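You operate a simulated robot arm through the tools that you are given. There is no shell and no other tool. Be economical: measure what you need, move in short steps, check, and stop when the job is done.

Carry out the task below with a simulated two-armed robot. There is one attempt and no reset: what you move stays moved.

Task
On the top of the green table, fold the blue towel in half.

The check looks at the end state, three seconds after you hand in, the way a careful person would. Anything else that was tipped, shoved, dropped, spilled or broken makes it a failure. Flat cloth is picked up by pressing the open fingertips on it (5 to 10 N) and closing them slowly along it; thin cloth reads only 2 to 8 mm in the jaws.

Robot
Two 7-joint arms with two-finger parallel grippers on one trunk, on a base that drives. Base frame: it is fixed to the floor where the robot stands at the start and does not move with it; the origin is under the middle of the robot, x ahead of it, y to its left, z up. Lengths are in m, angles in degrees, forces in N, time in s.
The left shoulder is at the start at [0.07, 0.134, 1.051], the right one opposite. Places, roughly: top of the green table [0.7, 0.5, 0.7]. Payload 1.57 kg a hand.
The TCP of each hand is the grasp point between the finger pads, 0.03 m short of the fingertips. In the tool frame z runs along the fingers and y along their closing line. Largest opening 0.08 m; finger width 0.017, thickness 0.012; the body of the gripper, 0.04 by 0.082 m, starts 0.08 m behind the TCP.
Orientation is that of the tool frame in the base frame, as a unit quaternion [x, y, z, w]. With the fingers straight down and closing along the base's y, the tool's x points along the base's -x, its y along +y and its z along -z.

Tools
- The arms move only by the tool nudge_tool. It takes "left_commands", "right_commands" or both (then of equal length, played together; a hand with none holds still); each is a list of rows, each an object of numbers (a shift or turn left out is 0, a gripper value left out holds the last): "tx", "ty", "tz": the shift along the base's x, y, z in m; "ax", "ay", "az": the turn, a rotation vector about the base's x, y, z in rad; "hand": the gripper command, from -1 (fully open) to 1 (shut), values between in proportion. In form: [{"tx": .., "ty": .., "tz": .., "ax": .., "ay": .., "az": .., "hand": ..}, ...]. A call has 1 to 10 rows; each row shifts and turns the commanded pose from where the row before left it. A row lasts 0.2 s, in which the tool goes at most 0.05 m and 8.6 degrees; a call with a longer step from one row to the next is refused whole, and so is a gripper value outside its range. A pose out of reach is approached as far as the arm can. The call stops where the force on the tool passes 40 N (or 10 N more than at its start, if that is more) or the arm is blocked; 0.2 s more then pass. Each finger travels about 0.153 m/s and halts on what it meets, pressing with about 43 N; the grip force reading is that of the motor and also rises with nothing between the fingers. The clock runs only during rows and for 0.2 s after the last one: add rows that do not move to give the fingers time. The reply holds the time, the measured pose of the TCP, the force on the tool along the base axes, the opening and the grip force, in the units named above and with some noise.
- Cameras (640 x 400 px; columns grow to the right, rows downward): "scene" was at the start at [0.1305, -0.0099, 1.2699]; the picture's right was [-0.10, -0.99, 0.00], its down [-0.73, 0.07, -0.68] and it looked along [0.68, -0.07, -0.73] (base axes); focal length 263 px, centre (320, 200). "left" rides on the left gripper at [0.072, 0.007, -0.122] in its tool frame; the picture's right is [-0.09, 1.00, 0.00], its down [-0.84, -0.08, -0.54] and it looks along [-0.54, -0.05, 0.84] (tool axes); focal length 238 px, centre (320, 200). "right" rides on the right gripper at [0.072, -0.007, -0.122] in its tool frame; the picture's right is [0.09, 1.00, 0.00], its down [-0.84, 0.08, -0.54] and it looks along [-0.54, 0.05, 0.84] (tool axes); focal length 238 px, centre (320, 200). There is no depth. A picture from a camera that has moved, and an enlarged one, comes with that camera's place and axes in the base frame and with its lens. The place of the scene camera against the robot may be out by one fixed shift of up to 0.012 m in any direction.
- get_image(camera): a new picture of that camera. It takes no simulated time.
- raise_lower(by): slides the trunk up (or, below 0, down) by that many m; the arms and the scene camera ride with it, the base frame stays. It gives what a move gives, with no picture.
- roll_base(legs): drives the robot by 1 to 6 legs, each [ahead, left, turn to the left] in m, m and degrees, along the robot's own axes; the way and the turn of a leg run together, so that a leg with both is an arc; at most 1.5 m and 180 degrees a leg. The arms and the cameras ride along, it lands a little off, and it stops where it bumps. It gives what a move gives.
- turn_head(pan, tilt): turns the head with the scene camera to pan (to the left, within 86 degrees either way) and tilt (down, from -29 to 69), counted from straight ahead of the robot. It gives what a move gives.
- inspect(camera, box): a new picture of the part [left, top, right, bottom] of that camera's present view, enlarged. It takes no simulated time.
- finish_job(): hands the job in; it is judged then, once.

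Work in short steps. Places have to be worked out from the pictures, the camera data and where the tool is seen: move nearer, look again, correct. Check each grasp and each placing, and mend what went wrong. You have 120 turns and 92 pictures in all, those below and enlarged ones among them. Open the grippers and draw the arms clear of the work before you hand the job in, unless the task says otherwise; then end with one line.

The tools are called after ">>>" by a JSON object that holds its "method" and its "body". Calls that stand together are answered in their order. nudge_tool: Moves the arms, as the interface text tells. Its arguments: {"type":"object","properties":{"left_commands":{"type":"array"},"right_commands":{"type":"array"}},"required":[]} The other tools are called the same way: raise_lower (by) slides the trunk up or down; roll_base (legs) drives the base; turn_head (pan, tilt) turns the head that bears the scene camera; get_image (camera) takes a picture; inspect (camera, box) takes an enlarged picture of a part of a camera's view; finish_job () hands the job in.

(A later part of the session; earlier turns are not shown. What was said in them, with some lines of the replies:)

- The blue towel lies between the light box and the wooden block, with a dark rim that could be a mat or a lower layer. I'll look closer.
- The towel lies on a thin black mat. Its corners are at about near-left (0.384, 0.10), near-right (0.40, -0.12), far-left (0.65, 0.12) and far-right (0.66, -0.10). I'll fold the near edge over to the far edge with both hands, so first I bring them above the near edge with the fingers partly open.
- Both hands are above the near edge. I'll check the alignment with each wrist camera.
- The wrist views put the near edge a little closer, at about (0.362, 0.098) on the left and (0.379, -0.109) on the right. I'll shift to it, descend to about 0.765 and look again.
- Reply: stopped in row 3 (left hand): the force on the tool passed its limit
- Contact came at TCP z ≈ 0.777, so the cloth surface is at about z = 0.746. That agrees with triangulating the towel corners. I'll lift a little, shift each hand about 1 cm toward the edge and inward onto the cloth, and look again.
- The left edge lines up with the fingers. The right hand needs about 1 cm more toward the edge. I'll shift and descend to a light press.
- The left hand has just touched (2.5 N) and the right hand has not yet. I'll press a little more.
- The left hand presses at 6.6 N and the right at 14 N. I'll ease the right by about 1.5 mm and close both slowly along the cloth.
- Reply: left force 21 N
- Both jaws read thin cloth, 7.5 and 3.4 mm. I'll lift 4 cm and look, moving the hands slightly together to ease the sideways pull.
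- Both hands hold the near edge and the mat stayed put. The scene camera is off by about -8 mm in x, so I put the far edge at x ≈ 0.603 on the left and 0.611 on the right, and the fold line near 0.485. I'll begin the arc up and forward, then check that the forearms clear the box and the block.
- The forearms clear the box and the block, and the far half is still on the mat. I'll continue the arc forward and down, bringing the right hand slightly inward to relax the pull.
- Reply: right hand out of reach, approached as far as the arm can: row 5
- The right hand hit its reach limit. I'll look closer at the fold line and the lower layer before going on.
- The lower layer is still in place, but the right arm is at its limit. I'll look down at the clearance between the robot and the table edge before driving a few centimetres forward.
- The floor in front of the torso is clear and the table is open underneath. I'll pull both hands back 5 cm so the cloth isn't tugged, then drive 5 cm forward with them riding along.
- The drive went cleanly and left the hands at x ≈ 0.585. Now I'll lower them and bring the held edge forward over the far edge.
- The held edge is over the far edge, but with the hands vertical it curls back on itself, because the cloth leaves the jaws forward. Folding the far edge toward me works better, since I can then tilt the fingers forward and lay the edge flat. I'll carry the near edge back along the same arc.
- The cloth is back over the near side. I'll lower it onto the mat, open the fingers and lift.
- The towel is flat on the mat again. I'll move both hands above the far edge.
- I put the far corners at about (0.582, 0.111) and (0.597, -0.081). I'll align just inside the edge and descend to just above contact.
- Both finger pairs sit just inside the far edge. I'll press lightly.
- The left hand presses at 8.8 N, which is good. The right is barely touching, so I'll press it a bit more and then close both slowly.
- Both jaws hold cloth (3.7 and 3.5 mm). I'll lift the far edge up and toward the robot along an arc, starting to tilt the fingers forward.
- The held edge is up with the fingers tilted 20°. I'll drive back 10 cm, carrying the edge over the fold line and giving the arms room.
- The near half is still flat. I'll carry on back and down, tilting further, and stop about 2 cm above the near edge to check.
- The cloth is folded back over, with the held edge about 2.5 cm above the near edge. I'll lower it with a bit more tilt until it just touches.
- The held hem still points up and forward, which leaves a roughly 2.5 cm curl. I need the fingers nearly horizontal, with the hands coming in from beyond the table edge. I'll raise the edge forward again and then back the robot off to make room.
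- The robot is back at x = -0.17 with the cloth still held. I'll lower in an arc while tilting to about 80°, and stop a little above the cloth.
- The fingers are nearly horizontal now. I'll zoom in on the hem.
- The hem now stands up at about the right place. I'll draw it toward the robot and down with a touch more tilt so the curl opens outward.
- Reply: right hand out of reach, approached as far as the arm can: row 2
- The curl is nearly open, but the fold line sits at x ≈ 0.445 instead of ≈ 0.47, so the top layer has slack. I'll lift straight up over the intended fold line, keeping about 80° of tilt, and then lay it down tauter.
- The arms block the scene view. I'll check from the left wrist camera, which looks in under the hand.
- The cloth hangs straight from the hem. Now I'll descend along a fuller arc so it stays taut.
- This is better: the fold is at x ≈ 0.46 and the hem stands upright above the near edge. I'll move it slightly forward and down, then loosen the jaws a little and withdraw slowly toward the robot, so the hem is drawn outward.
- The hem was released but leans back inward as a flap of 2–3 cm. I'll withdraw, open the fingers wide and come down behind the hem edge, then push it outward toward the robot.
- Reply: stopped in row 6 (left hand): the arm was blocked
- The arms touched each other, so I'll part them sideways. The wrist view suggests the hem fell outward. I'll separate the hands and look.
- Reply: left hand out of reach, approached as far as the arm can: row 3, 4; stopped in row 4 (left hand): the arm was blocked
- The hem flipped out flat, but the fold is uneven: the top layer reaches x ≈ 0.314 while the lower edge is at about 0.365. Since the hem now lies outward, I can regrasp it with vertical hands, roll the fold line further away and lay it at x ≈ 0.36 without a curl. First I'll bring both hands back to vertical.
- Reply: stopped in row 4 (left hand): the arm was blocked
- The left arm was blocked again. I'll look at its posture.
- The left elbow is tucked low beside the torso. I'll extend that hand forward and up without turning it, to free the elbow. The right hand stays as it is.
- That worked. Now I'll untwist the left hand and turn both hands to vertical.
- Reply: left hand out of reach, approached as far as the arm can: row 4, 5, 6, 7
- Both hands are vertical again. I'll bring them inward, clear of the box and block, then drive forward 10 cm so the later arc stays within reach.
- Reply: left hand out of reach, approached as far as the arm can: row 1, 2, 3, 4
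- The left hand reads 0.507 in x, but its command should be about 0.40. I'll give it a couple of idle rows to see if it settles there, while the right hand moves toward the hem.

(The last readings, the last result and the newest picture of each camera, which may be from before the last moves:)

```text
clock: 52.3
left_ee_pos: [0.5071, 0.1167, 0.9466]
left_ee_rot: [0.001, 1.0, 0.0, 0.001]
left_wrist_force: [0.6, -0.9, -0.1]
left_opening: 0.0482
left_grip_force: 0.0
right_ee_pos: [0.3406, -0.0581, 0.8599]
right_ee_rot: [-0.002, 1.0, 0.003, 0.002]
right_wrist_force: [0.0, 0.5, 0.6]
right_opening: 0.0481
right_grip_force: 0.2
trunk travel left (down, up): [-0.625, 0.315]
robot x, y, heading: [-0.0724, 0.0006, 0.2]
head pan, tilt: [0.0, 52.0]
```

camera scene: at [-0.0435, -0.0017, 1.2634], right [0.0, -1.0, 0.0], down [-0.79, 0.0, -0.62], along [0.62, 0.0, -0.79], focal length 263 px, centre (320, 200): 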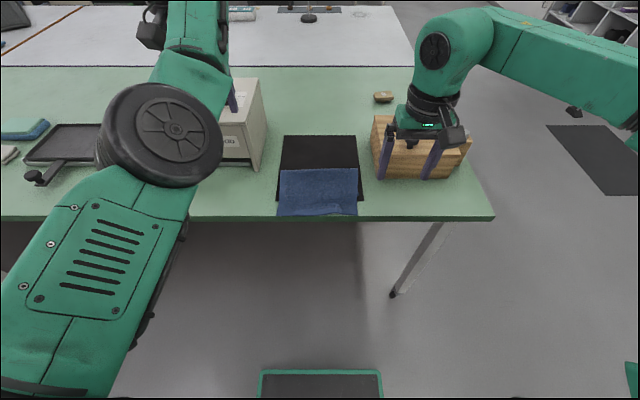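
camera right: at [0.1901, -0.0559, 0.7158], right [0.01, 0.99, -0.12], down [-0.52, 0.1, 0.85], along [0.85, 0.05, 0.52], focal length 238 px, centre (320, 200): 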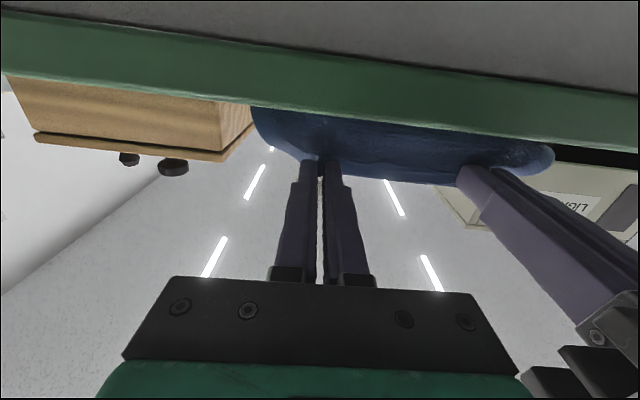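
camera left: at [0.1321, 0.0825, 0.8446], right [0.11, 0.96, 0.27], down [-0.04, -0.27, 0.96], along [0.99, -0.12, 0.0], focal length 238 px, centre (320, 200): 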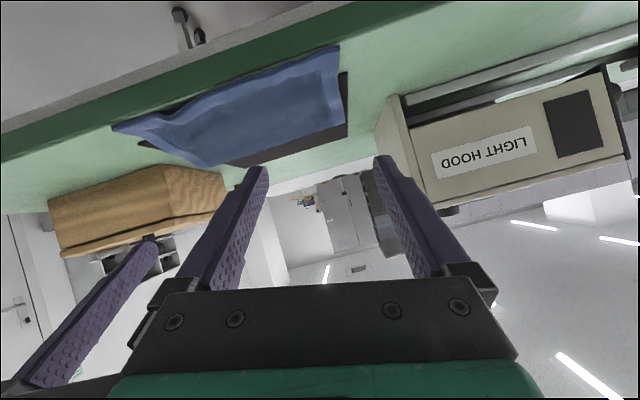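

The left command is in step with its measured pose. I'll bring the left hand back over the hem too.

>>> {"method": "nudge_tool", "body": {"left_commands": [{"tx": -0.035, "ty": -0.012}, {"tx": -0.035, "ty": -0.012}, {"tx": -0.035, "ty": -0.012}, {"tx": -0.035, "ty": -0.012}, {"tx": -0.03, "ty": -0.008, "tz": -0.04}, {"tz": -0.045}, {}]}}

>>> {"method": "get_image", "body": {"camera": "right"}}

>>> {"method": "get_image", "body": {"camera": "left"}}

```text
refused: row 5 steps farther than a row can; nothing moved
```

```text
24 pictures are left
camera right: at [0.2679, -0.067, 0.9822], right [-0.1, 1.0, 0.01], down [0.84, 0.08, 0.54], along [0.54, 0.06, -0.84], focal length 238 px, centre (320, 200)
```

right: 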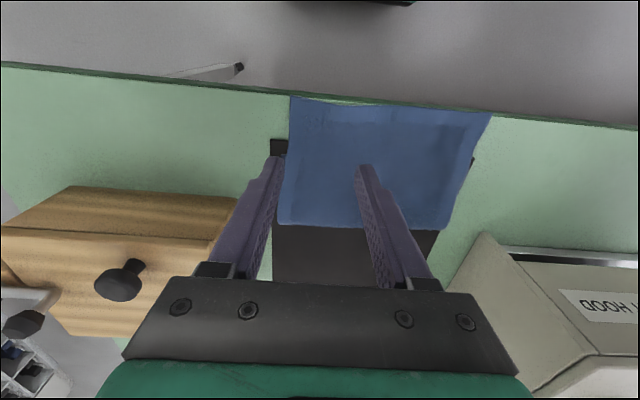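

```text
23 pictures are left
camera left: at [0.4342, 0.124, 1.067], right [0.09, 1.0, 0.0], down [0.84, -0.08, 0.54], along [0.54, -0.05, -0.84], focal length 238 px, centre (320, 200)
```

left: 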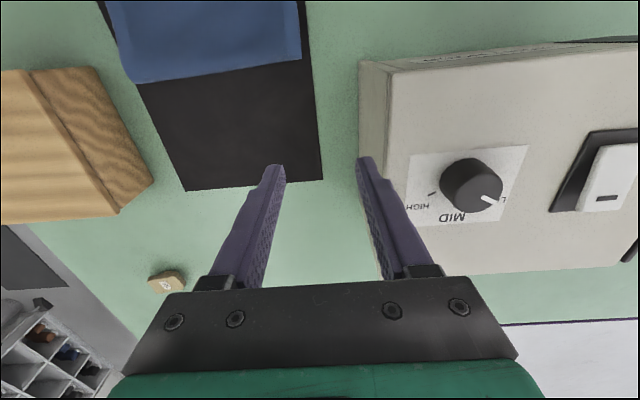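

The hem corners are at about (0.305, 0.103) and (0.31, -0.089), right at the table edge. I'll move both hands over x ≈ 0.33 at z ≈ 0.80.

>>> {"method": "nudge_tool", "body": {"left_commands": [{"tx": -0.036, "ty": -0.011}, {"tx": -0.036, "ty": -0.011}, {"tx": -0.036, "ty": -0.011}, {"tx": -0.036, "ty": -0.011}, {"tx": -0.034, "ty": -0.011}, {"tz": -0.048}, {"tz": -0.048}, {"tz": -0.04}, {}], "right_commands": [{}, {}, {}, {}, {"tx": -0.01, "ty": 0.01}, {"tz": -0.02}, {"tz": -0.02}, {"tz": -0.015}, {}]}}

>>> {"method": "get_image", "body": {"camera": "right"}}

>>> {"method": "get_image", "body": {"camera": "left"}}

```text
clock: 54.3
left_ee_pos: [0.5024, 0.0622, 0.8213]
left_ee_rot: [0.001, 1.0, -0.001, 0.001]
left_wrist_force: [-0.6, 0.3, 0.5]
left_opening: 0.048
left_grip_force: 0.1
left hand out of reach, approached as far as the arm can: row 1, 2, 3, 4, 5
right_ee_pos: [0.3314, -0.0473, 0.8052]
right_ee_rot: [-0.002, 1.0, 0.004, 0.002]
right_wrist_force: [0.4, 0.0, -0.1]
right_opening: 0.0478
right_grip_force: 0.2
trunk travel left (down, up): [-0.625, 0.315]
robot x, y, heading: [-0.0741, 0.0003, -0.0]
head pan, tilt: [0.0, 52.0]
```

```text
22 pictures are left
camera right: at [0.2584, -0.056, 0.9276], right [-0.1, 1.0, 0.01], down [0.83, 0.08, 0.54], along [0.54, 0.06, -0.84], focal length 238 px, centre (320, 200)
```

right: 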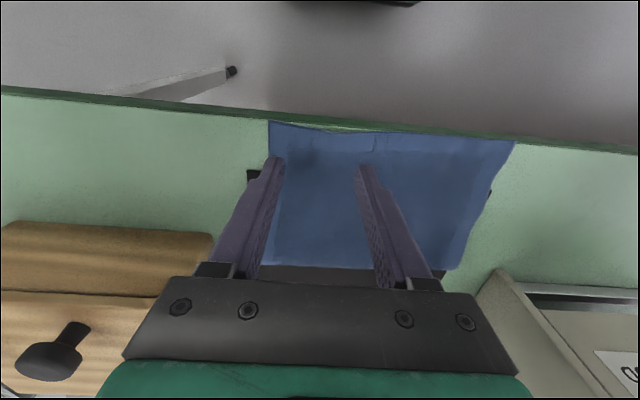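

```text
21 pictures are left
camera left: at [0.4301, 0.0702, 0.9427], right [0.09, 1.0, 0.0], down [0.84, -0.08, 0.54], along [0.54, -0.05, -0.84], focal length 238 px, centre (320, 200)
```

left: 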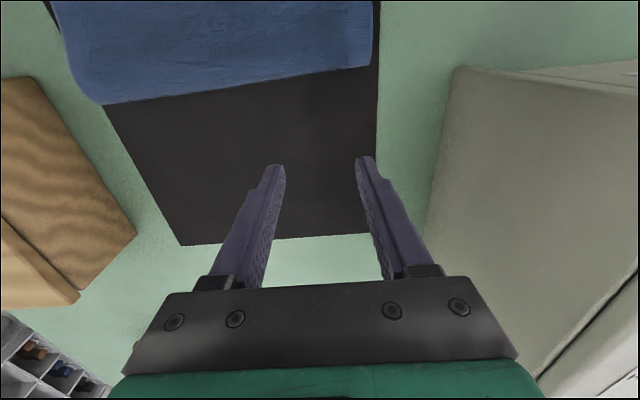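

The left arm is in a raised-elbow posture and can't come closer than about 0.57 m from the robot's axis. I'll work with that: line the right hand up with the left, and use the base for the motion along x. I'll drive back 17 cm to bring both over the hem.

>>> {"method": "nudge_tool", "body": {"left_commands": [{"tz": 0.02}, {}, {}, {}, {}, {}], "right_commands": [{"tz": 0.03}, {"tx": 0.043, "tz": 0.005}, {"tx": 0.043}, {"tx": 0.043}, {"tx": 0.044}, {}]}}

>>> {"method": "roll_base", "body": {"legs": [[-0.176, 0, 0]]}}

>>> {"method": "get_image", "body": {"camera": "right"}}

>>> {"method": "get_image", "body": {"camera": "left"}}

```text
clock: 55.7
left_ee_pos: [0.5031, 0.0616, 0.8416]
left_ee_rot: [0.002, 1.0, -0.001, 0.003]
left_wrist_force: [-0.4, -0.7, 0.5]
left_opening: 0.0482
left_grip_force: 0.2
right_ee_pos: [0.5044, -0.0478, 0.8405]
right_ee_rot: [-0.004, 1.0, 0.004, 0.001]
right_wrist_force: [-0.1, -1.0, -1.4]
right_opening: 0.0479
right_grip_force: 0.0
trunk travel left (down, up): [-0.625, 0.315]
robot x, y, heading: [-0.0702, 0.0018, -0.3]
head pan, tilt: [0.0, 52.0]
```

```text
clock: 57.1
left_ee_pos: [0.3259, 0.0635, 0.8427]
left_ee_rot: [0.002, 1.0, -0.001, 0.001]
left_wrist_force: [0.2, -0.3, -0.1]
left_opening: 0.0477
left_grip_force: 0.0
right_ee_pos: [0.3278, -0.0489, 0.8394]
right_ee_rot: [-0.001, 1.0, 0.003, 0.0]
right_wrist_force: [0.8, -0.3, -0.1]
right_opening: 0.0479
right_grip_force: 0.1
trunk travel left (down, up): [-0.625, 0.315]
robot x, y, heading: [-0.2486, -0.0022, 0.0]
head pan, tilt: [0.0, 52.0]
```

```text
20 pictures are left
camera right: at [0.256, -0.0564, 0.9622], right [-0.09, 1.0, 0.01], down [0.84, 0.08, 0.54], along [0.54, 0.06, -0.84], focal length 238 px, centre (320, 200)
```

right: 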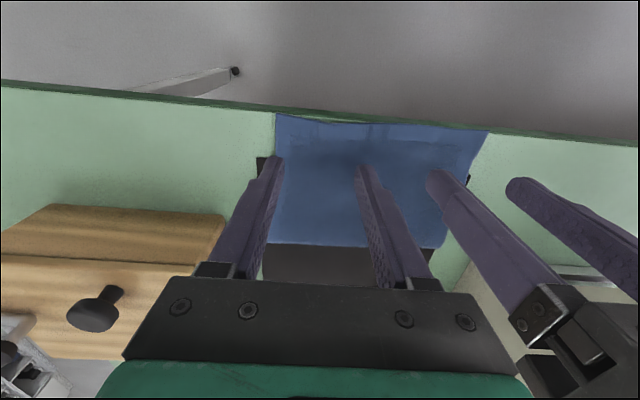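

```text
19 pictures are left
camera left: at [0.2538, 0.0699, 0.9627], right [0.1, 1.0, 0.0], down [0.84, -0.08, 0.54], along [0.54, -0.05, -0.84], focal length 238 px, centre (320, 200)
```

left: 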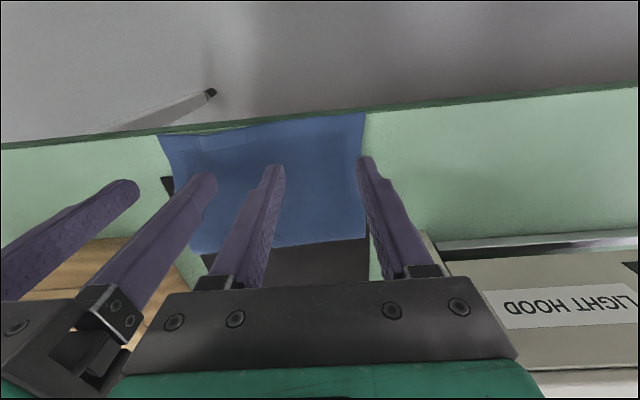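

Both hands are well placed 1.5–2 cm inside the hem. I'll descend to just above contact.

>>> {"method": "nudge_tool", "body": {"left_commands": [{"tz": -0.03}, {"tz": -0.03}, {"tz": -0.005}, {}], "right_commands": [{"tz": -0.03}, {"tz": -0.027}, {"tz": -0.005}, {}]}}

```text
clock: 58.1
left_ee_pos: [0.3288, 0.0635, 0.7767]
left_ee_rot: [0.001, 1.0, -0.001, 0.002]
left_wrist_force: [-1.2, -0.3, 0.6]
left_opening: 0.0477
left_grip_force: 0.1
right_ee_pos: [0.3292, -0.0473, 0.7788]
right_ee_rot: [-0.002, 1.0, 0.003, 0.001]
right_wrist_force: [0.8, 0.1, 0.2]
right_opening: 0.0479
right_grip_force: 0.0
trunk travel left (down, up): [-0.625, 0.315]
robot x, y, heading: [-0.2476, 0.0015, -0.1]
head pan, tilt: [0.0, 52.0]
```

There's no contact yet, so I'll creep down a few more millimetres.

>>> {"method": "nudge_tool", "body": {"left_commands": [{"tz": -0.003}, {"tz": -0.002}, {}], "right_commands": [{"tz": -0.003}, {"tz": -0.003}, {}]}}

```text
clock: 59.0
left_ee_pos: [0.3268, 0.0636, 0.7748]
left_ee_rot: [0.002, 1.0, -0.001, 0.003]
left_wrist_force: [1.5, 0.6, 6.9]
left_opening: 0.048
left_grip_force: 0.0
right_ee_pos: [0.3286, -0.0482, 0.7751]
right_ee_rot: [-0.002, 1.0, 0.004, 0.002]
right_wrist_force: [2.2, 0.4, 8.3]
right_opening: 0.0482
right_grip_force: 0.1
trunk travel left (down, up): [-0.625, 0.315]
robot x, y, heading: [-0.2476, -0.0002, -0.1]
head pan, tilt: [0.0, 52.0]
```

The forces are 7 and 8 N, which is good. Closing slowly.

>>> {"method": "nudge_tool", "body": {"left_commands": [{"hand": -0.1}, {"hand": 0.05}, {"hand": 0.2}, {"hand": 0.35}, {"hand": 0.5}, {"hand": 0.65}, {"hand": 0.8}, {"hand": 1.0}, {}, {}], "right_commands": [{"hand": -0.1}, {"hand": 0.05}, {"hand": 0.2}, {"hand": 0.35}, {"hand": 0.5}, {"hand": 0.65}, {"hand": 0.8}, {"hand": 1.0}, {}, {}]}}

```text
clock: 61.1
left_ee_pos: [0.3255, 0.0621, 0.7735]
left_ee_rot: [0.002, 1.0, -0.001, 0.003]
left_wrist_force: [0.0, -13.9, 6.6]
left_opening: 0.0039
left_grip_force: 24.6
right_ee_pos: [0.3267, -0.0466, 0.7729]
right_ee_rot: [-0.001, 1.0, 0.004, 0.003]
right_wrist_force: [-0.7, 14.4, 8.2]
right_opening: 0.0061
right_grip_force: 25.9
trunk travel left (down, up): [-0.625, 0.315]
robot x, y, heading: [-0.2496, -0.002, -0.1]
head pan, tilt: [0.0, 52.0]
```

Both jaws hold thin cloth (3.9 and 6.1 mm). I'll lift 5 cm and check that only the top layer comes up.

>>> {"method": "nudge_tool", "body": {"left_commands": [{"tz": 0.02, "ty": -0.002}, {"tz": 0.03}, {}], "right_commands": [{"tz": 0.02, "ty": 0.002}, {"tz": 0.03}, {}]}}

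>>> {"method": "inspect", "body": {"camera": "scene", "box": [240, 80, 400, 220]}}

```text
clock: 62.0
left_ee_pos: [0.3275, 0.0615, 0.822]
left_ee_rot: [0.002, 1.0, -0.001, 0.0]
left_wrist_force: [-0.2, -9.9, -0.1]
left_opening: 0.0039
left_grip_force: 24.5
right_ee_pos: [0.3288, -0.0455, 0.8211]
right_ee_rot: [-0.001, 1.0, 0.002, 0.0]
right_wrist_force: [0.1, 9.7, -0.3]
right_opening: 0.0059
right_grip_force: 25.1
trunk travel left (down, up): [-0.625, 0.315]
robot x, y, heading: [-0.247, 0.0009, -0.2]
head pan, tilt: [0.0, 52.0]
```

```text
2.86 times, centred on (320, 150) of scene
camera zoom: at [-0.1202, -0.002, 1.2632], right [0.0, -1.0, 0.0], down [-0.79, 0.0, -0.61], along [0.61, 0.0, -0.79], focal length 751 px, centre (320, 343)
```

zoom: 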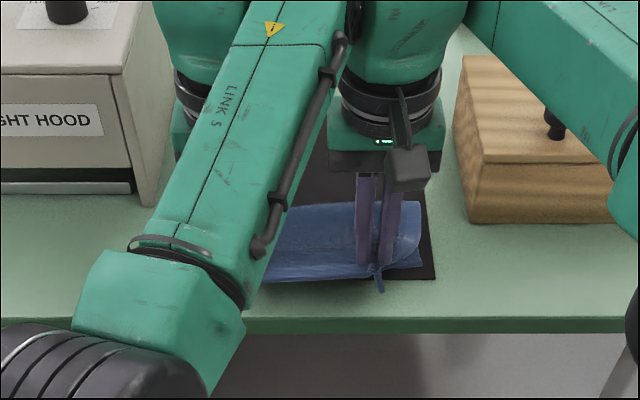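

The top layer lifted and the lower layer stays put. I'll drive forward 8 cm, lift 5 cm more, then drive another 7 cm to bring the hem above the new fold line.

>>> {"method": "roll_base", "body": {"legs": [[0.08, 0, 0]]}}

>>> {"method": "nudge_tool", "body": {"left_commands": [{"tz": 0.025}, {"tz": 0.025}, {}], "right_commands": [{"tz": 0.025}, {"tz": 0.025}, {}]}}

>>> {"method": "roll_base", "body": {"legs": [[0.07, 0, 0]]}}

>>> {"method": "get_image", "body": {"camera": "right"}}

```text
clock: 63.0
left_ee_pos: [0.4057, 0.0611, 0.8226]
left_ee_rot: [0.003, 1.0, -0.001, 0.001]
left_wrist_force: [0.5, -8.5, -1.0]
left_opening: 0.0036
left_grip_force: 24.9
right_ee_pos: [0.4084, -0.0468, 0.8213]
right_ee_rot: [0.0, 1.0, 0.004, 0.001]
right_wrist_force: [-0.8, 9.7, 0.6]
right_opening: 0.0057
right_grip_force: 26.1
trunk travel left (down, up): [-0.625, 0.315]
robot x, y, heading: [-0.169, 0.0022, -0.5]
head pan, tilt: [0.0, 52.0]
```

```text
clock: 63.8
left_ee_pos: [0.4049, 0.0594, 0.8733]
left_ee_rot: [0.003, 1.0, -0.001, 0.001]
left_wrist_force: [-0.1, -6.5, -0.4]
left_opening: 0.0037
left_grip_force: 24.7
right_ee_pos: [0.409, -0.0465, 0.8705]
right_ee_rot: [-0.001, 1.0, 0.003, 0.0]
right_wrist_force: [-0.1, 7.1, -0.3]
right_opening: 0.0061
right_grip_force: 25.5
trunk travel left (down, up): [-0.625, 0.315]
robot x, y, heading: [-0.1682, 0.0013, -0.0]
head pan, tilt: [0.0, 52.0]
```

```text
clock: 64.8
left_ee_pos: [0.477, 0.0605, 0.872]
left_ee_rot: [0.003, 1.0, -0.001, 0.001]
left_wrist_force: [0.3, -10.3, -0.8]
left_opening: 0.0036
left_grip_force: 24.8
right_ee_pos: [0.4804, -0.0457, 0.8713]
right_ee_rot: [0.0, 1.0, 0.004, 0.001]
right_wrist_force: [-1.7, 9.0, 0.6]
right_opening: 0.0059
right_grip_force: 25.6
trunk travel left (down, up): [-0.625, 0.315]
robot x, y, heading: [-0.096, 0.0012, -0.2]
head pan, tilt: [0.0, 52.0]
```

```text
17 pictures are left
camera right: at [0.4076, -0.0552, 0.9938], right [-0.09, 1.0, 0.01], down [0.84, 0.08, 0.54], along [0.54, 0.06, -0.84], focal length 238 px, centre (320, 200)
```

right: 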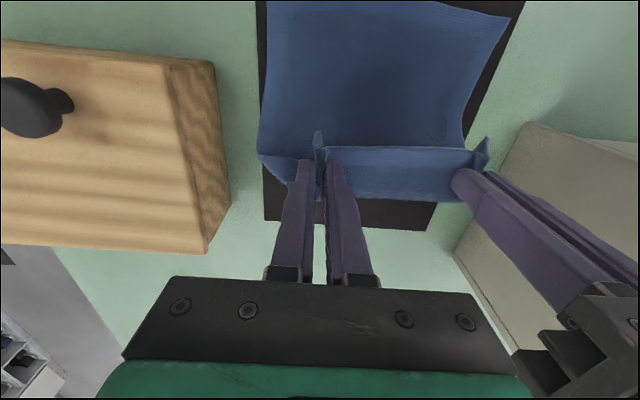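

The lower layer is flat, with its near edge at about x ≈ 0.37, so the fold belongs near 0.49 and the held line should land at about x ≈ 0.39, with the hem at 0.37. I'll descend along an arc, alternating small lowers and reverse drives.

>>> {"method": "nudge_tool", "body": {"left_commands": [{"tz": -0.015}, {}], "right_commands": [{"tz": -0.015}, {}]}}

>>> {"method": "roll_base", "body": {"legs": [[-0.045, 0, 0]]}}

>>> {"method": "nudge_tool", "body": {"left_commands": [{"tz": -0.025}, {}], "right_commands": [{"tz": -0.025}, {}]}}

>>> {"method": "roll_base", "body": {"legs": [[-0.03, 0, 0]]}}

>>> {"method": "get_image", "body": {"camera": "right"}}

```text
clock: 65.4
left_ee_pos: [0.4762, 0.0607, 0.8587]
left_ee_rot: [0.003, 1.0, -0.001, 0.001]
left_wrist_force: [0.1, -5.7, 0.6]
left_opening: 0.0037
left_grip_force: 24.2
right_ee_pos: [0.478, -0.045, 0.8558]
right_ee_rot: [-0.001, 1.0, 0.004, 0.001]
right_wrist_force: [0.0, 7.2, 0.0]
right_opening: 0.006
right_grip_force: 25.8
trunk travel left (down, up): [-0.625, 0.315]
robot x, y, heading: [-0.0968, 0.0007, -0.2]
head pan, tilt: [0.0, 52.0]
```

```text
clock: 66.3
left_ee_pos: [0.4326, 0.0611, 0.8571]
left_ee_rot: [0.002, 1.0, -0.001, 0.0]
left_wrist_force: [-0.4, -8.1, -0.5]
left_opening: 0.0036
left_grip_force: 24.8
right_ee_pos: [0.437, -0.0463, 0.8553]
right_ee_rot: [-0.001, 1.0, 0.003, 0.001]
right_wrist_force: [-0.2, 7.6, -0.6]
right_opening: 0.006
right_grip_force: 26.0
trunk travel left (down, up): [-0.625, 0.315]
robot x, y, heading: [-0.1428, 0.0004, -0.3]
head pan, tilt: [0.0, 52.0]
```

```text
clock: 66.9
left_ee_pos: [0.4309, 0.0596, 0.8329]
left_ee_rot: [0.003, 1.0, -0.002, 0.002]
left_wrist_force: [-0.4, -4.0, 0.3]
left_opening: 0.0038
left_grip_force: 24.5
right_ee_pos: [0.4353, -0.0468, 0.8306]
right_ee_rot: [-0.002, 1.0, 0.004, 0.001]
right_wrist_force: [0.0, 4.4, 0.8]
right_opening: 0.0058
right_grip_force: 25.9
trunk travel left (down, up): [-0.625, 0.315]
robot x, y, heading: [-0.1408, 0.0021, -0.1]
head pan, tilt: [0.0, 52.0]
```

```text
clock: 67.8
left_ee_pos: [0.4019, 0.0597, 0.832]
left_ee_rot: [0.003, 1.0, -0.002, 0.0]
left_wrist_force: [0.4, -4.6, -0.2]
left_opening: 0.004
left_grip_force: 24.3
right_ee_pos: [0.4073, -0.0457, 0.8298]
right_ee_rot: [-0.001, 1.0, 0.003, 0.001]
right_wrist_force: [-0.4, 5.9, -0.6]
right_opening: 0.0058
right_grip_force: 26.0
trunk travel left (down, up): [-0.625, 0.315]
robot x, y, heading: [-0.1713, 0.0001, -0.3]
head pan, tilt: [0.0, 52.0]
```

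```text
16 pictures are left
camera right: at [0.3354, -0.0545, 0.952], right [-0.09, 1.0, 0.01], down [0.84, 0.07, 0.54], along [0.54, 0.06, -0.84], focal length 238 px, centre (320, 200)
```

right: 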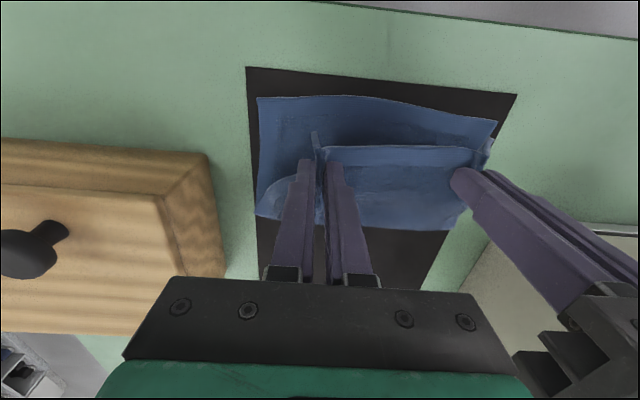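

The lower near edge is at x ≈ 0.374 and the fold at about 0.483, which is close to half. I'll lower most of the way, back up 1 cm, and set the hem down.

>>> {"method": "nudge_tool", "body": {"left_commands": [{"tz": -0.018}, {"tz": -0.014}, {}], "right_commands": [{"tz": -0.018}, {"tz": -0.012}, {}]}}

>>> {"method": "roll_base", "body": {"legs": [[-0.012, 0, 0]]}}

>>> {"method": "get_image", "body": {"camera": "right"}}

```text
clock: 68.6
left_ee_pos: [0.4003, 0.0594, 0.8011]
left_ee_rot: [0.003, 1.0, -0.001, 0.001]
left_wrist_force: [1.0, -4.7, -0.2]
left_opening: 0.0037
left_grip_force: 24.8
right_ee_pos: [0.4057, -0.046, 0.7992]
right_ee_rot: [-0.001, 1.0, 0.005, 0.002]
right_wrist_force: [-0.2, 4.2, 1.5]
right_opening: 0.0058
right_grip_force: 25.6
trunk travel left (down, up): [-0.625, 0.315]
robot x, y, heading: [-0.1772, -0.0033, -0.3]
head pan, tilt: [0.0, 52.0]
```

```text
clock: 69.3
left_ee_pos: [0.3908, 0.0602, 0.7995]
left_ee_rot: [0.003, 1.0, -0.002, 0.0]
left_wrist_force: [1.0, -5.7, 0.1]
left_opening: 0.0036
left_grip_force: 24.4
right_ee_pos: [0.395, -0.0457, 0.7989]
right_ee_rot: [-0.001, 1.0, 0.004, 0.0]
right_wrist_force: [0.1, 5.0, 0.5]
right_opening: 0.0057
right_grip_force: 25.7
trunk travel left (down, up): [-0.625, 0.315]
robot x, y, heading: [-0.186, -0.0029, -0.4]
head pan, tilt: [0.0, 52.0]
```

```text
15 pictures are left
camera right: at [0.3224, -0.0544, 0.9215], right [-0.09, 1.0, 0.01], down [0.84, 0.07, 0.54], along [0.54, 0.06, -0.84], focal length 238 px, centre (320, 200)
```

right: 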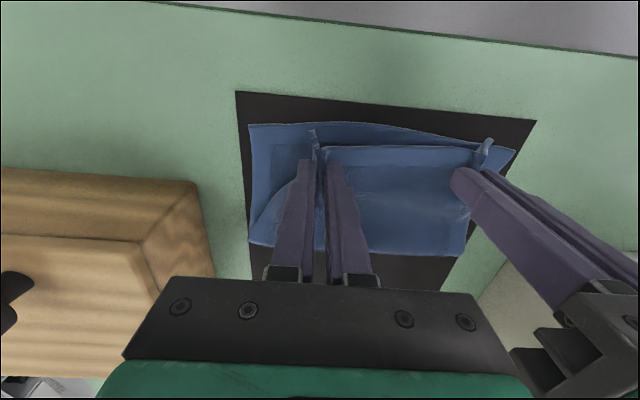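

The alignment is good. I'll lower to the cloth, open the fingers slowly so the ridges spread flat, and lift straight up.

>>> {"method": "nudge_tool", "body": {"left_commands": [{"tz": -0.012}, {"tz": -0.007}, {"hand": 0.7}, {"hand": 0.4}, {"hand": 0.1}, {"hand": -0.2}, {"tz": 0.015}, {"tz": 0.035}, {"tz": 0.045}, {}], "right_commands": [{"tz": -0.012}, {"tz": -0.006}, {"hand": 0.7}, {"hand": 0.4}, {"hand": 0.1}, {"hand": -0.2}, {"tz": 0.015}, {"tz": 0.035}, {"tz": 0.045}, {}]}}

>>> {"method": "get_image", "body": {"camera": "right"}}

>>> {"method": "get_image", "body": {"camera": "left"}}

```text
clock: 71.5
left_ee_pos: [0.3887, 0.0589, 0.8785]
left_ee_rot: [0.003, 1.0, -0.001, 0.0]
left_wrist_force: [0.5, -0.3, 0.4]
left_opening: 0.0478
left_grip_force: 0.0
right_ee_pos: [0.3947, -0.0442, 0.8787]
right_ee_rot: [-0.001, 1.0, 0.004, 0.001]
right_wrist_force: [-0.4, -0.1, -0.4]
right_opening: 0.048
right_grip_force: 0.0
trunk travel left (down, up): [-0.625, 0.315]
robot x, y, heading: [-0.1822, 0.0035, -0.2]
head pan, tilt: [0.0, 52.0]
```

```text
14 pictures are left
camera right: at [0.3219, -0.0537, 1.0014], right [-0.09, 1.0, 0.01], down [0.84, 0.07, 0.54], along [0.54, 0.06, -0.84], focal length 238 px, centre (320, 200)
```

right: 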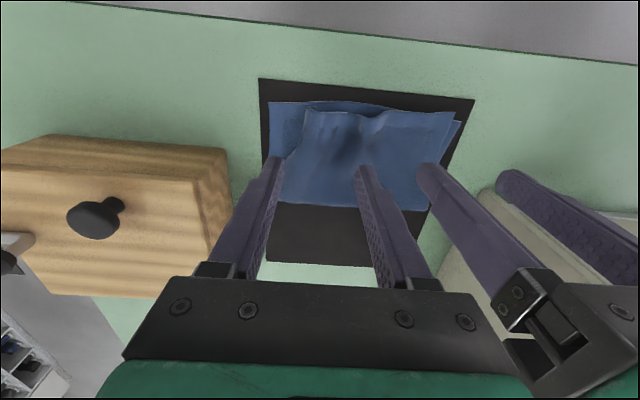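

```text
13 pictures are left
camera left: at [0.3169, 0.0667, 0.9985], right [0.1, 1.0, 0.0], down [0.84, -0.08, 0.54], along [0.54, -0.06, -0.84], focal length 238 px, centre (320, 200)
```

left: 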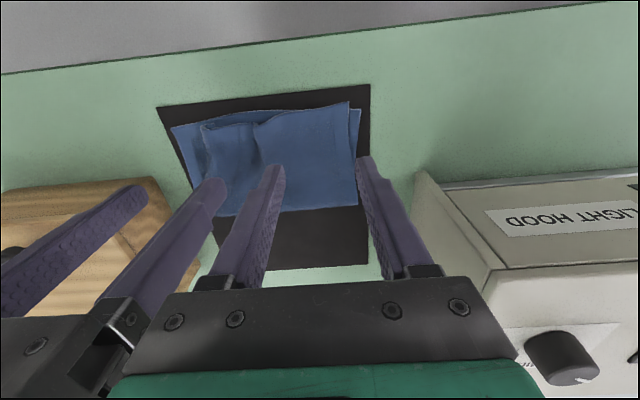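

Nearly done. The right part of the top layer seems bunched inward, so I'll zoom in.

>>> {"method": "inspect", "body": {"camera": "right", "box": [240, 70, 480, 220]}}

```text
2.67 times, centred on (360, 145) of right
camera zoom: at [0.3219, -0.0537, 1.0014], right [-0.09, 1.0, 0.01], down [0.84, 0.07, 0.54], along [0.54, 0.06, -0.84], focal length 636 px, centre (213, 347)
```

zoom: 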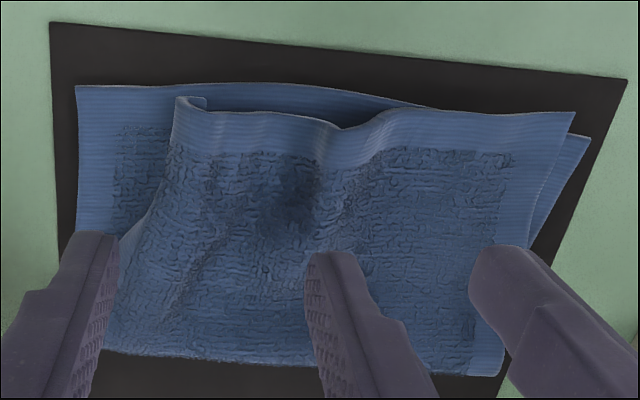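

The fold is nearly even and the hem lines up, but the right corner of the top layer stands bunched about 4 cm inward, at (0.372, -0.057) against the lower corner at (0.373, -0.099). I'll hold the left side down with closed fingers, pinch that standing corner with the right hand and draw it outward. First the positioning.

>>> {"method": "nudge_tool", "body": {"left_commands": [{"hand": 1.0}, {}, {"tz": -0.04}, {"tz": -0.04}, {"tz": -0.014}, {}], "right_commands": [{"tx": -0.013, "ty": -0.007}, {}, {"tz": -0.04}, {"tz": -0.04}, {"tz": -0.012}, {}]}}

>>> {"method": "get_image", "body": {"camera": "right"}}

```text
clock: 72.9
left_ee_pos: [0.388, 0.0627, 0.7824]
left_ee_rot: [0.003, 1.0, -0.002, 0.001]
left_wrist_force: [1.5, 0.1, 1.9]
left_opening: 0.0005
left_grip_force: 21.3
right_ee_pos: [0.3809, -0.0524, 0.7862]
right_ee_rot: [0.0, 1.0, 0.004, 0.001]
right_wrist_force: [0.0, 0.4, -0.3]
right_opening: 0.0479
right_grip_force: 0.0
trunk travel left (down, up): [-0.625, 0.315]
robot x, y, heading: [-0.185, -0.0027, -0.1]
head pan, tilt: [0.0, 52.0]
```

```text
11 pictures are left
camera right: at [0.3083, -0.0608, 0.9085], right [-0.09, 1.0, 0.01], down [0.84, 0.07, 0.54], along [0.54, 0.06, -0.84], focal length 238 px, centre (320, 200)
```

right: 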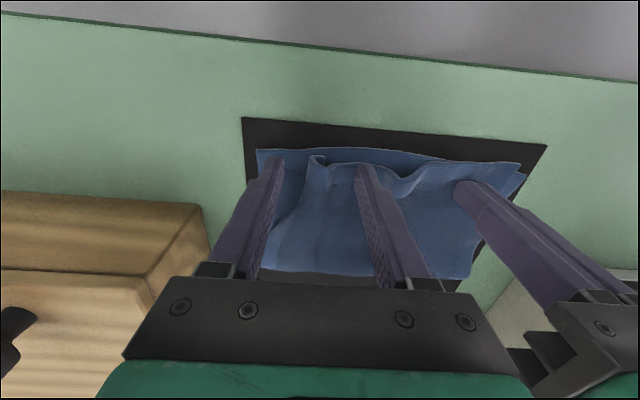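

The standing corner edge sits between the right fingers. I'll lower a few millimetres and close while the left presses lightly.

>>> {"method": "nudge_tool", "body": {"left_commands": [{"tz": -0.002}, {}, {}, {}, {}, {}, {}, {}], "right_commands": [{"tz": -0.004}, {"hand": 0.0}, {"hand": 0.2}, {"hand": 0.4}, {"hand": 0.6}, {"hand": 0.8}, {"hand": 1.0}, {}]}}

>>> {"method": "inspect", "body": {"camera": "right", "box": [220, 100, 560, 300]}}

```text
clock: 74.7
left_ee_pos: [0.3876, 0.061, 0.7806]
left_ee_rot: [0.003, 1.0, -0.001, 0.001]
left_wrist_force: [0.8, 1.8, 2.3]
left_opening: 0.0
left_grip_force: 21.2
right_ee_pos: [0.3789, -0.0516, 0.7814]
right_ee_rot: [-0.001, 1.0, 0.004, 0.003]
right_wrist_force: [0.4, -0.3, 0.1]
right_opening: 0.0044
right_grip_force: 25.3
trunk travel left (down, up): [-0.625, 0.315]
robot x, y, heading: [-0.1858, 0.0001, -0.1]
head pan, tilt: [0.0, 52.0]
```

```text
1.88 times, centred on (390, 200) of right
camera zoom: at [0.3079, -0.061, 0.9046], right [-0.09, 1.0, 0.01], down [0.84, 0.07, 0.54], along [0.54, 0.06, -0.84], focal length 449 px, centre (188, 200)
```

zoom: 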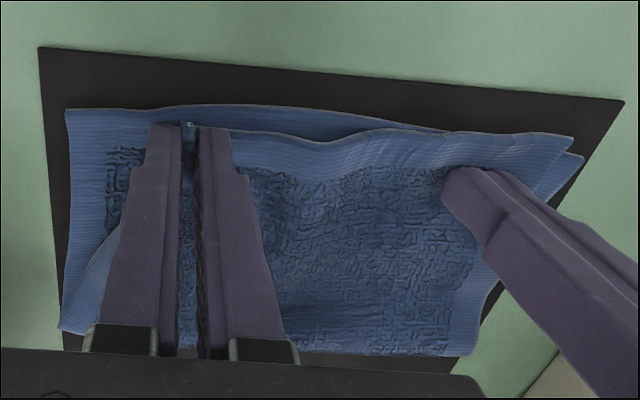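

The right jaws hold 4.4 mm. I'll lift about 1 cm, draw the corner 4 cm outward, lower it and look before releasing.

>>> {"method": "nudge_tool", "body": {"left_commands": [{"tz": -0.0015}, {}, {}, {}, {}, {}, {}], "right_commands": [{"tz": 0.012}, {"ty": -0.012}, {"ty": -0.012}, {"ty": -0.012, "tx": -0.002}, {"ty": -0.005}, {"tz": -0.009}, {}]}}

>>> {"method": "inspect", "body": {"camera": "right", "box": [220, 80, 600, 300]}}

```text
clock: 76.3
left_ee_pos: [0.3884, 0.0597, 0.7794]
left_ee_rot: [0.003, 1.0, -0.002, 0.002]
left_wrist_force: [0.3, -4.2, 3.6]
left_opening: 0.0003
left_grip_force: 21.5
right_ee_pos: [0.3777, -0.0941, 0.7852]
right_ee_rot: [-0.001, 1.0, 0.004, 0.002]
right_wrist_force: [0.1, 4.7, 1.0]
right_opening: 0.0049
right_grip_force: 25.4
trunk travel left (down, up): [-0.625, 0.315]
robot x, y, heading: [-0.1828, -0.0019, -0.3]
head pan, tilt: [0.0, 52.0]
```

```text
1.68 times, centred on (410, 190) of right
camera zoom: at [0.3052, -0.1025, 0.9064], right [-0.09, 1.0, 0.01], down [0.83, 0.07, 0.55], along [0.54, 0.06, -0.84], focal length 401 px, centre (168, 217)
```

zoom: 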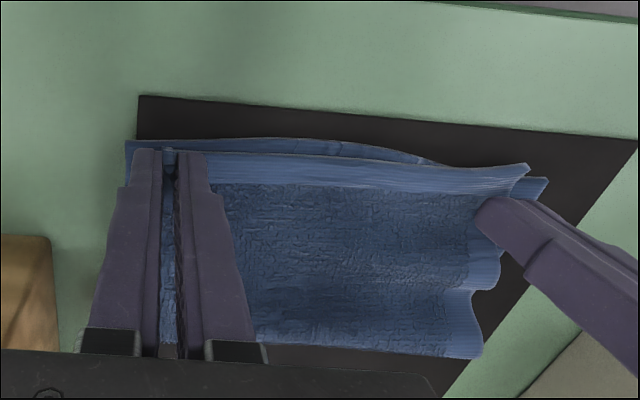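

The top hem is now stretched straight and aligned with the lower edge. I'll relax slightly, release, and lift both hands straight up.

>>> {"method": "nudge_tool", "body": {"left_commands": [{}, {}, {}, {}, {"tz": 0.02}, {"tz": 0.04}, {"tz": 0.04}, {}], "right_commands": [{"ty": 0.003, "tz": -0.003}, {"hand": 0.8}, {"hand": 0.5}, {}, {"tz": 0.02}, {"tz": 0.04}, {"tz": 0.04}, {}]}}

>>> {"method": "get_image", "body": {"camera": "right"}}

>>> {"method": "get_image", "body": {"camera": "left"}}

```text
clock: 78.1
left_ee_pos: [0.3884, 0.0592, 0.8795]
left_ee_rot: [0.003, 1.0, -0.002, 0.001]
left_wrist_force: [0.5, -0.7, -0.1]
left_opening: 0.0
left_grip_force: 21.6
right_ee_pos: [0.3797, -0.0904, 0.8805]
right_ee_rot: [0.0, 1.0, 0.004, 0.001]
right_wrist_force: [0.1, 0.3, 0.1]
right_opening: 0.02
right_grip_force: 0.1
trunk travel left (down, up): [-0.625, 0.315]
robot x, y, heading: [-0.1832, 0.0032, -0.5]
head pan, tilt: [0.0, 52.0]
```

```text
8 pictures are left
camera right: at [0.3075, -0.1004, 1.0028], right [-0.09, 1.0, 0.01], down [0.84, 0.07, 0.54], along [0.54, 0.06, -0.84], focal length 238 px, centre (320, 200)
```

right: 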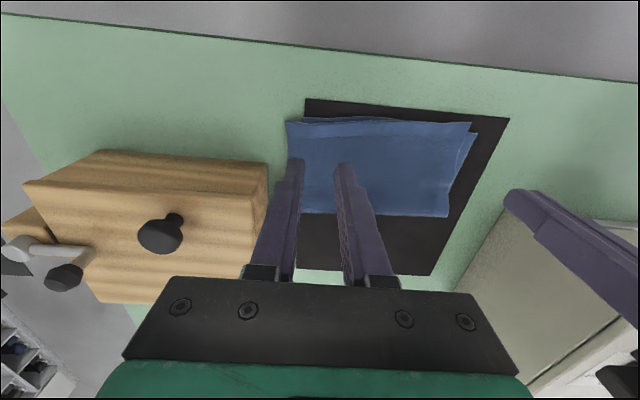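

```text
7 pictures are left
camera left: at [0.316, 0.0673, 1.0012], right [0.1, 1.0, 0.0], down [0.84, -0.08, 0.54], along [0.54, -0.06, -0.84], focal length 238 px, centre (320, 200)
```

left: 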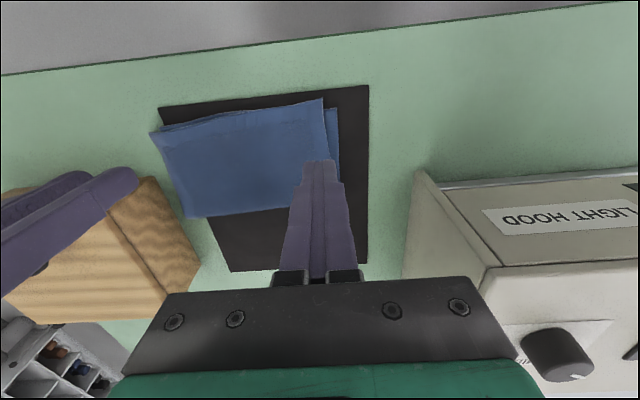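

The towel is neatly folded in half, with its edges within about 1 cm. I'll open the grippers, raise the hands, back the robot away and take a final look.

>>> {"method": "nudge_tool", "body": {"left_commands": [{"tz": 0.04}, {"tz": 0.04}, {"tz": 0.03}, {"hand": -1.0}, {}], "right_commands": [{"tz": 0.04}, {"tz": 0.04}, {"tz": 0.03}, {"hand": -1.0}, {}]}}

>>> {"method": "roll_base", "body": {"legs": [[-0.2, 0, 0]]}}

>>> {"method": "get_image", "body": {"camera": "scene"}}

>>> {"method": "inspect", "body": {"camera": "scene", "box": [240, 20, 400, 160]}}

```text
clock: 79.3
left_ee_pos: [0.3886, 0.0599, 0.991]
left_ee_rot: [0.004, 1.0, -0.002, 0.001]
left_wrist_force: [-0.8, -0.8, -0.7]
left_opening: 0.0803
left_grip_force: 0.1
right_ee_pos: [0.3787, -0.0926, 0.9924]
right_ee_rot: [-0.001, 1.0, 0.004, 0.001]
right_wrist_force: [0.4, 0.2, 0.1]
right_opening: 0.0798
right_grip_force: 0.0
trunk travel left (down, up): [-0.625, 0.315]
robot x, y, heading: [-0.1838, -0.0011, -0.0]
head pan, tilt: [0.0, 52.0]
```

```text
clock: 80.9
left_ee_pos: [0.1868, 0.0569, 0.9919]
left_ee_rot: [0.006, 1.0, -0.002, 0.001]
left_wrist_force: [0.2, 0.0, -0.1]
left_opening: 0.08
left_grip_force: 0.2
right_ee_pos: [0.1774, -0.0952, 0.9927]
right_ee_rot: [0.001, 1.0, 0.004, 0.001]
right_wrist_force: [0.8, 0.4, 0.0]
right_opening: 0.08
right_grip_force: 0.0
trunk travel left (down, up): [-0.625, 0.315]
robot x, y, heading: [-0.3839, 0.0046, -0.5]
head pan, tilt: [0.0, 52.0]
```

```text
6 pictures are left
camera scene: at [-0.2581, -0.0017, 1.2633], right [-0.01, -1.0, 0.0], down [-0.79, 0.01, -0.62], along [0.62, -0.01, -0.79], focal length 263 px, centre (320, 200)
```

scene: 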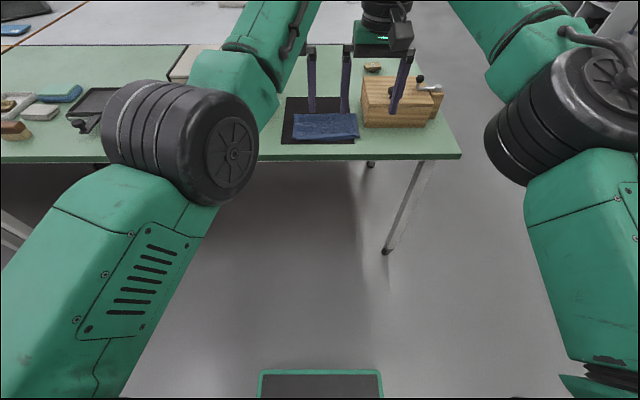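

```text
2.86 times, centred on (320, 90) of scene
camera zoom: at [-0.2581, -0.0017, 1.2633], right [-0.01, -1.0, 0.0], down [-0.79, 0.01, -0.62], along [0.62, -0.01, -0.79], focal length 751 px, centre (320, 514)
```

zoom: 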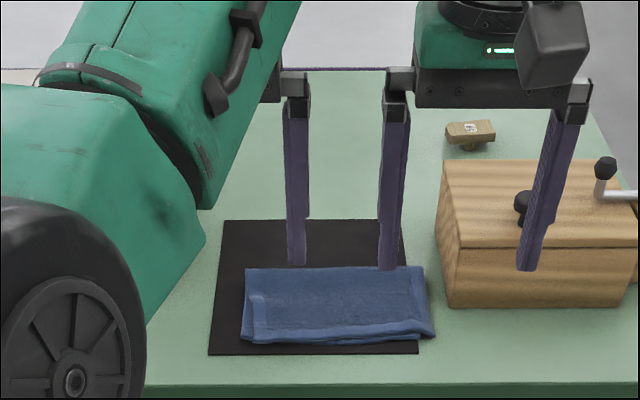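

The towel is folded in half and lying flat, nothing else was disturbed, and both hands are open and clear. I'm handing in.

>>> {"method": "finish_job", "body": {}}

```text
The job is handed in.
```

The blue towel is folded in half on top of the green table, its edges within about 1 cm of each other; nothing else looked disturbed, and both grippers are open and clear.
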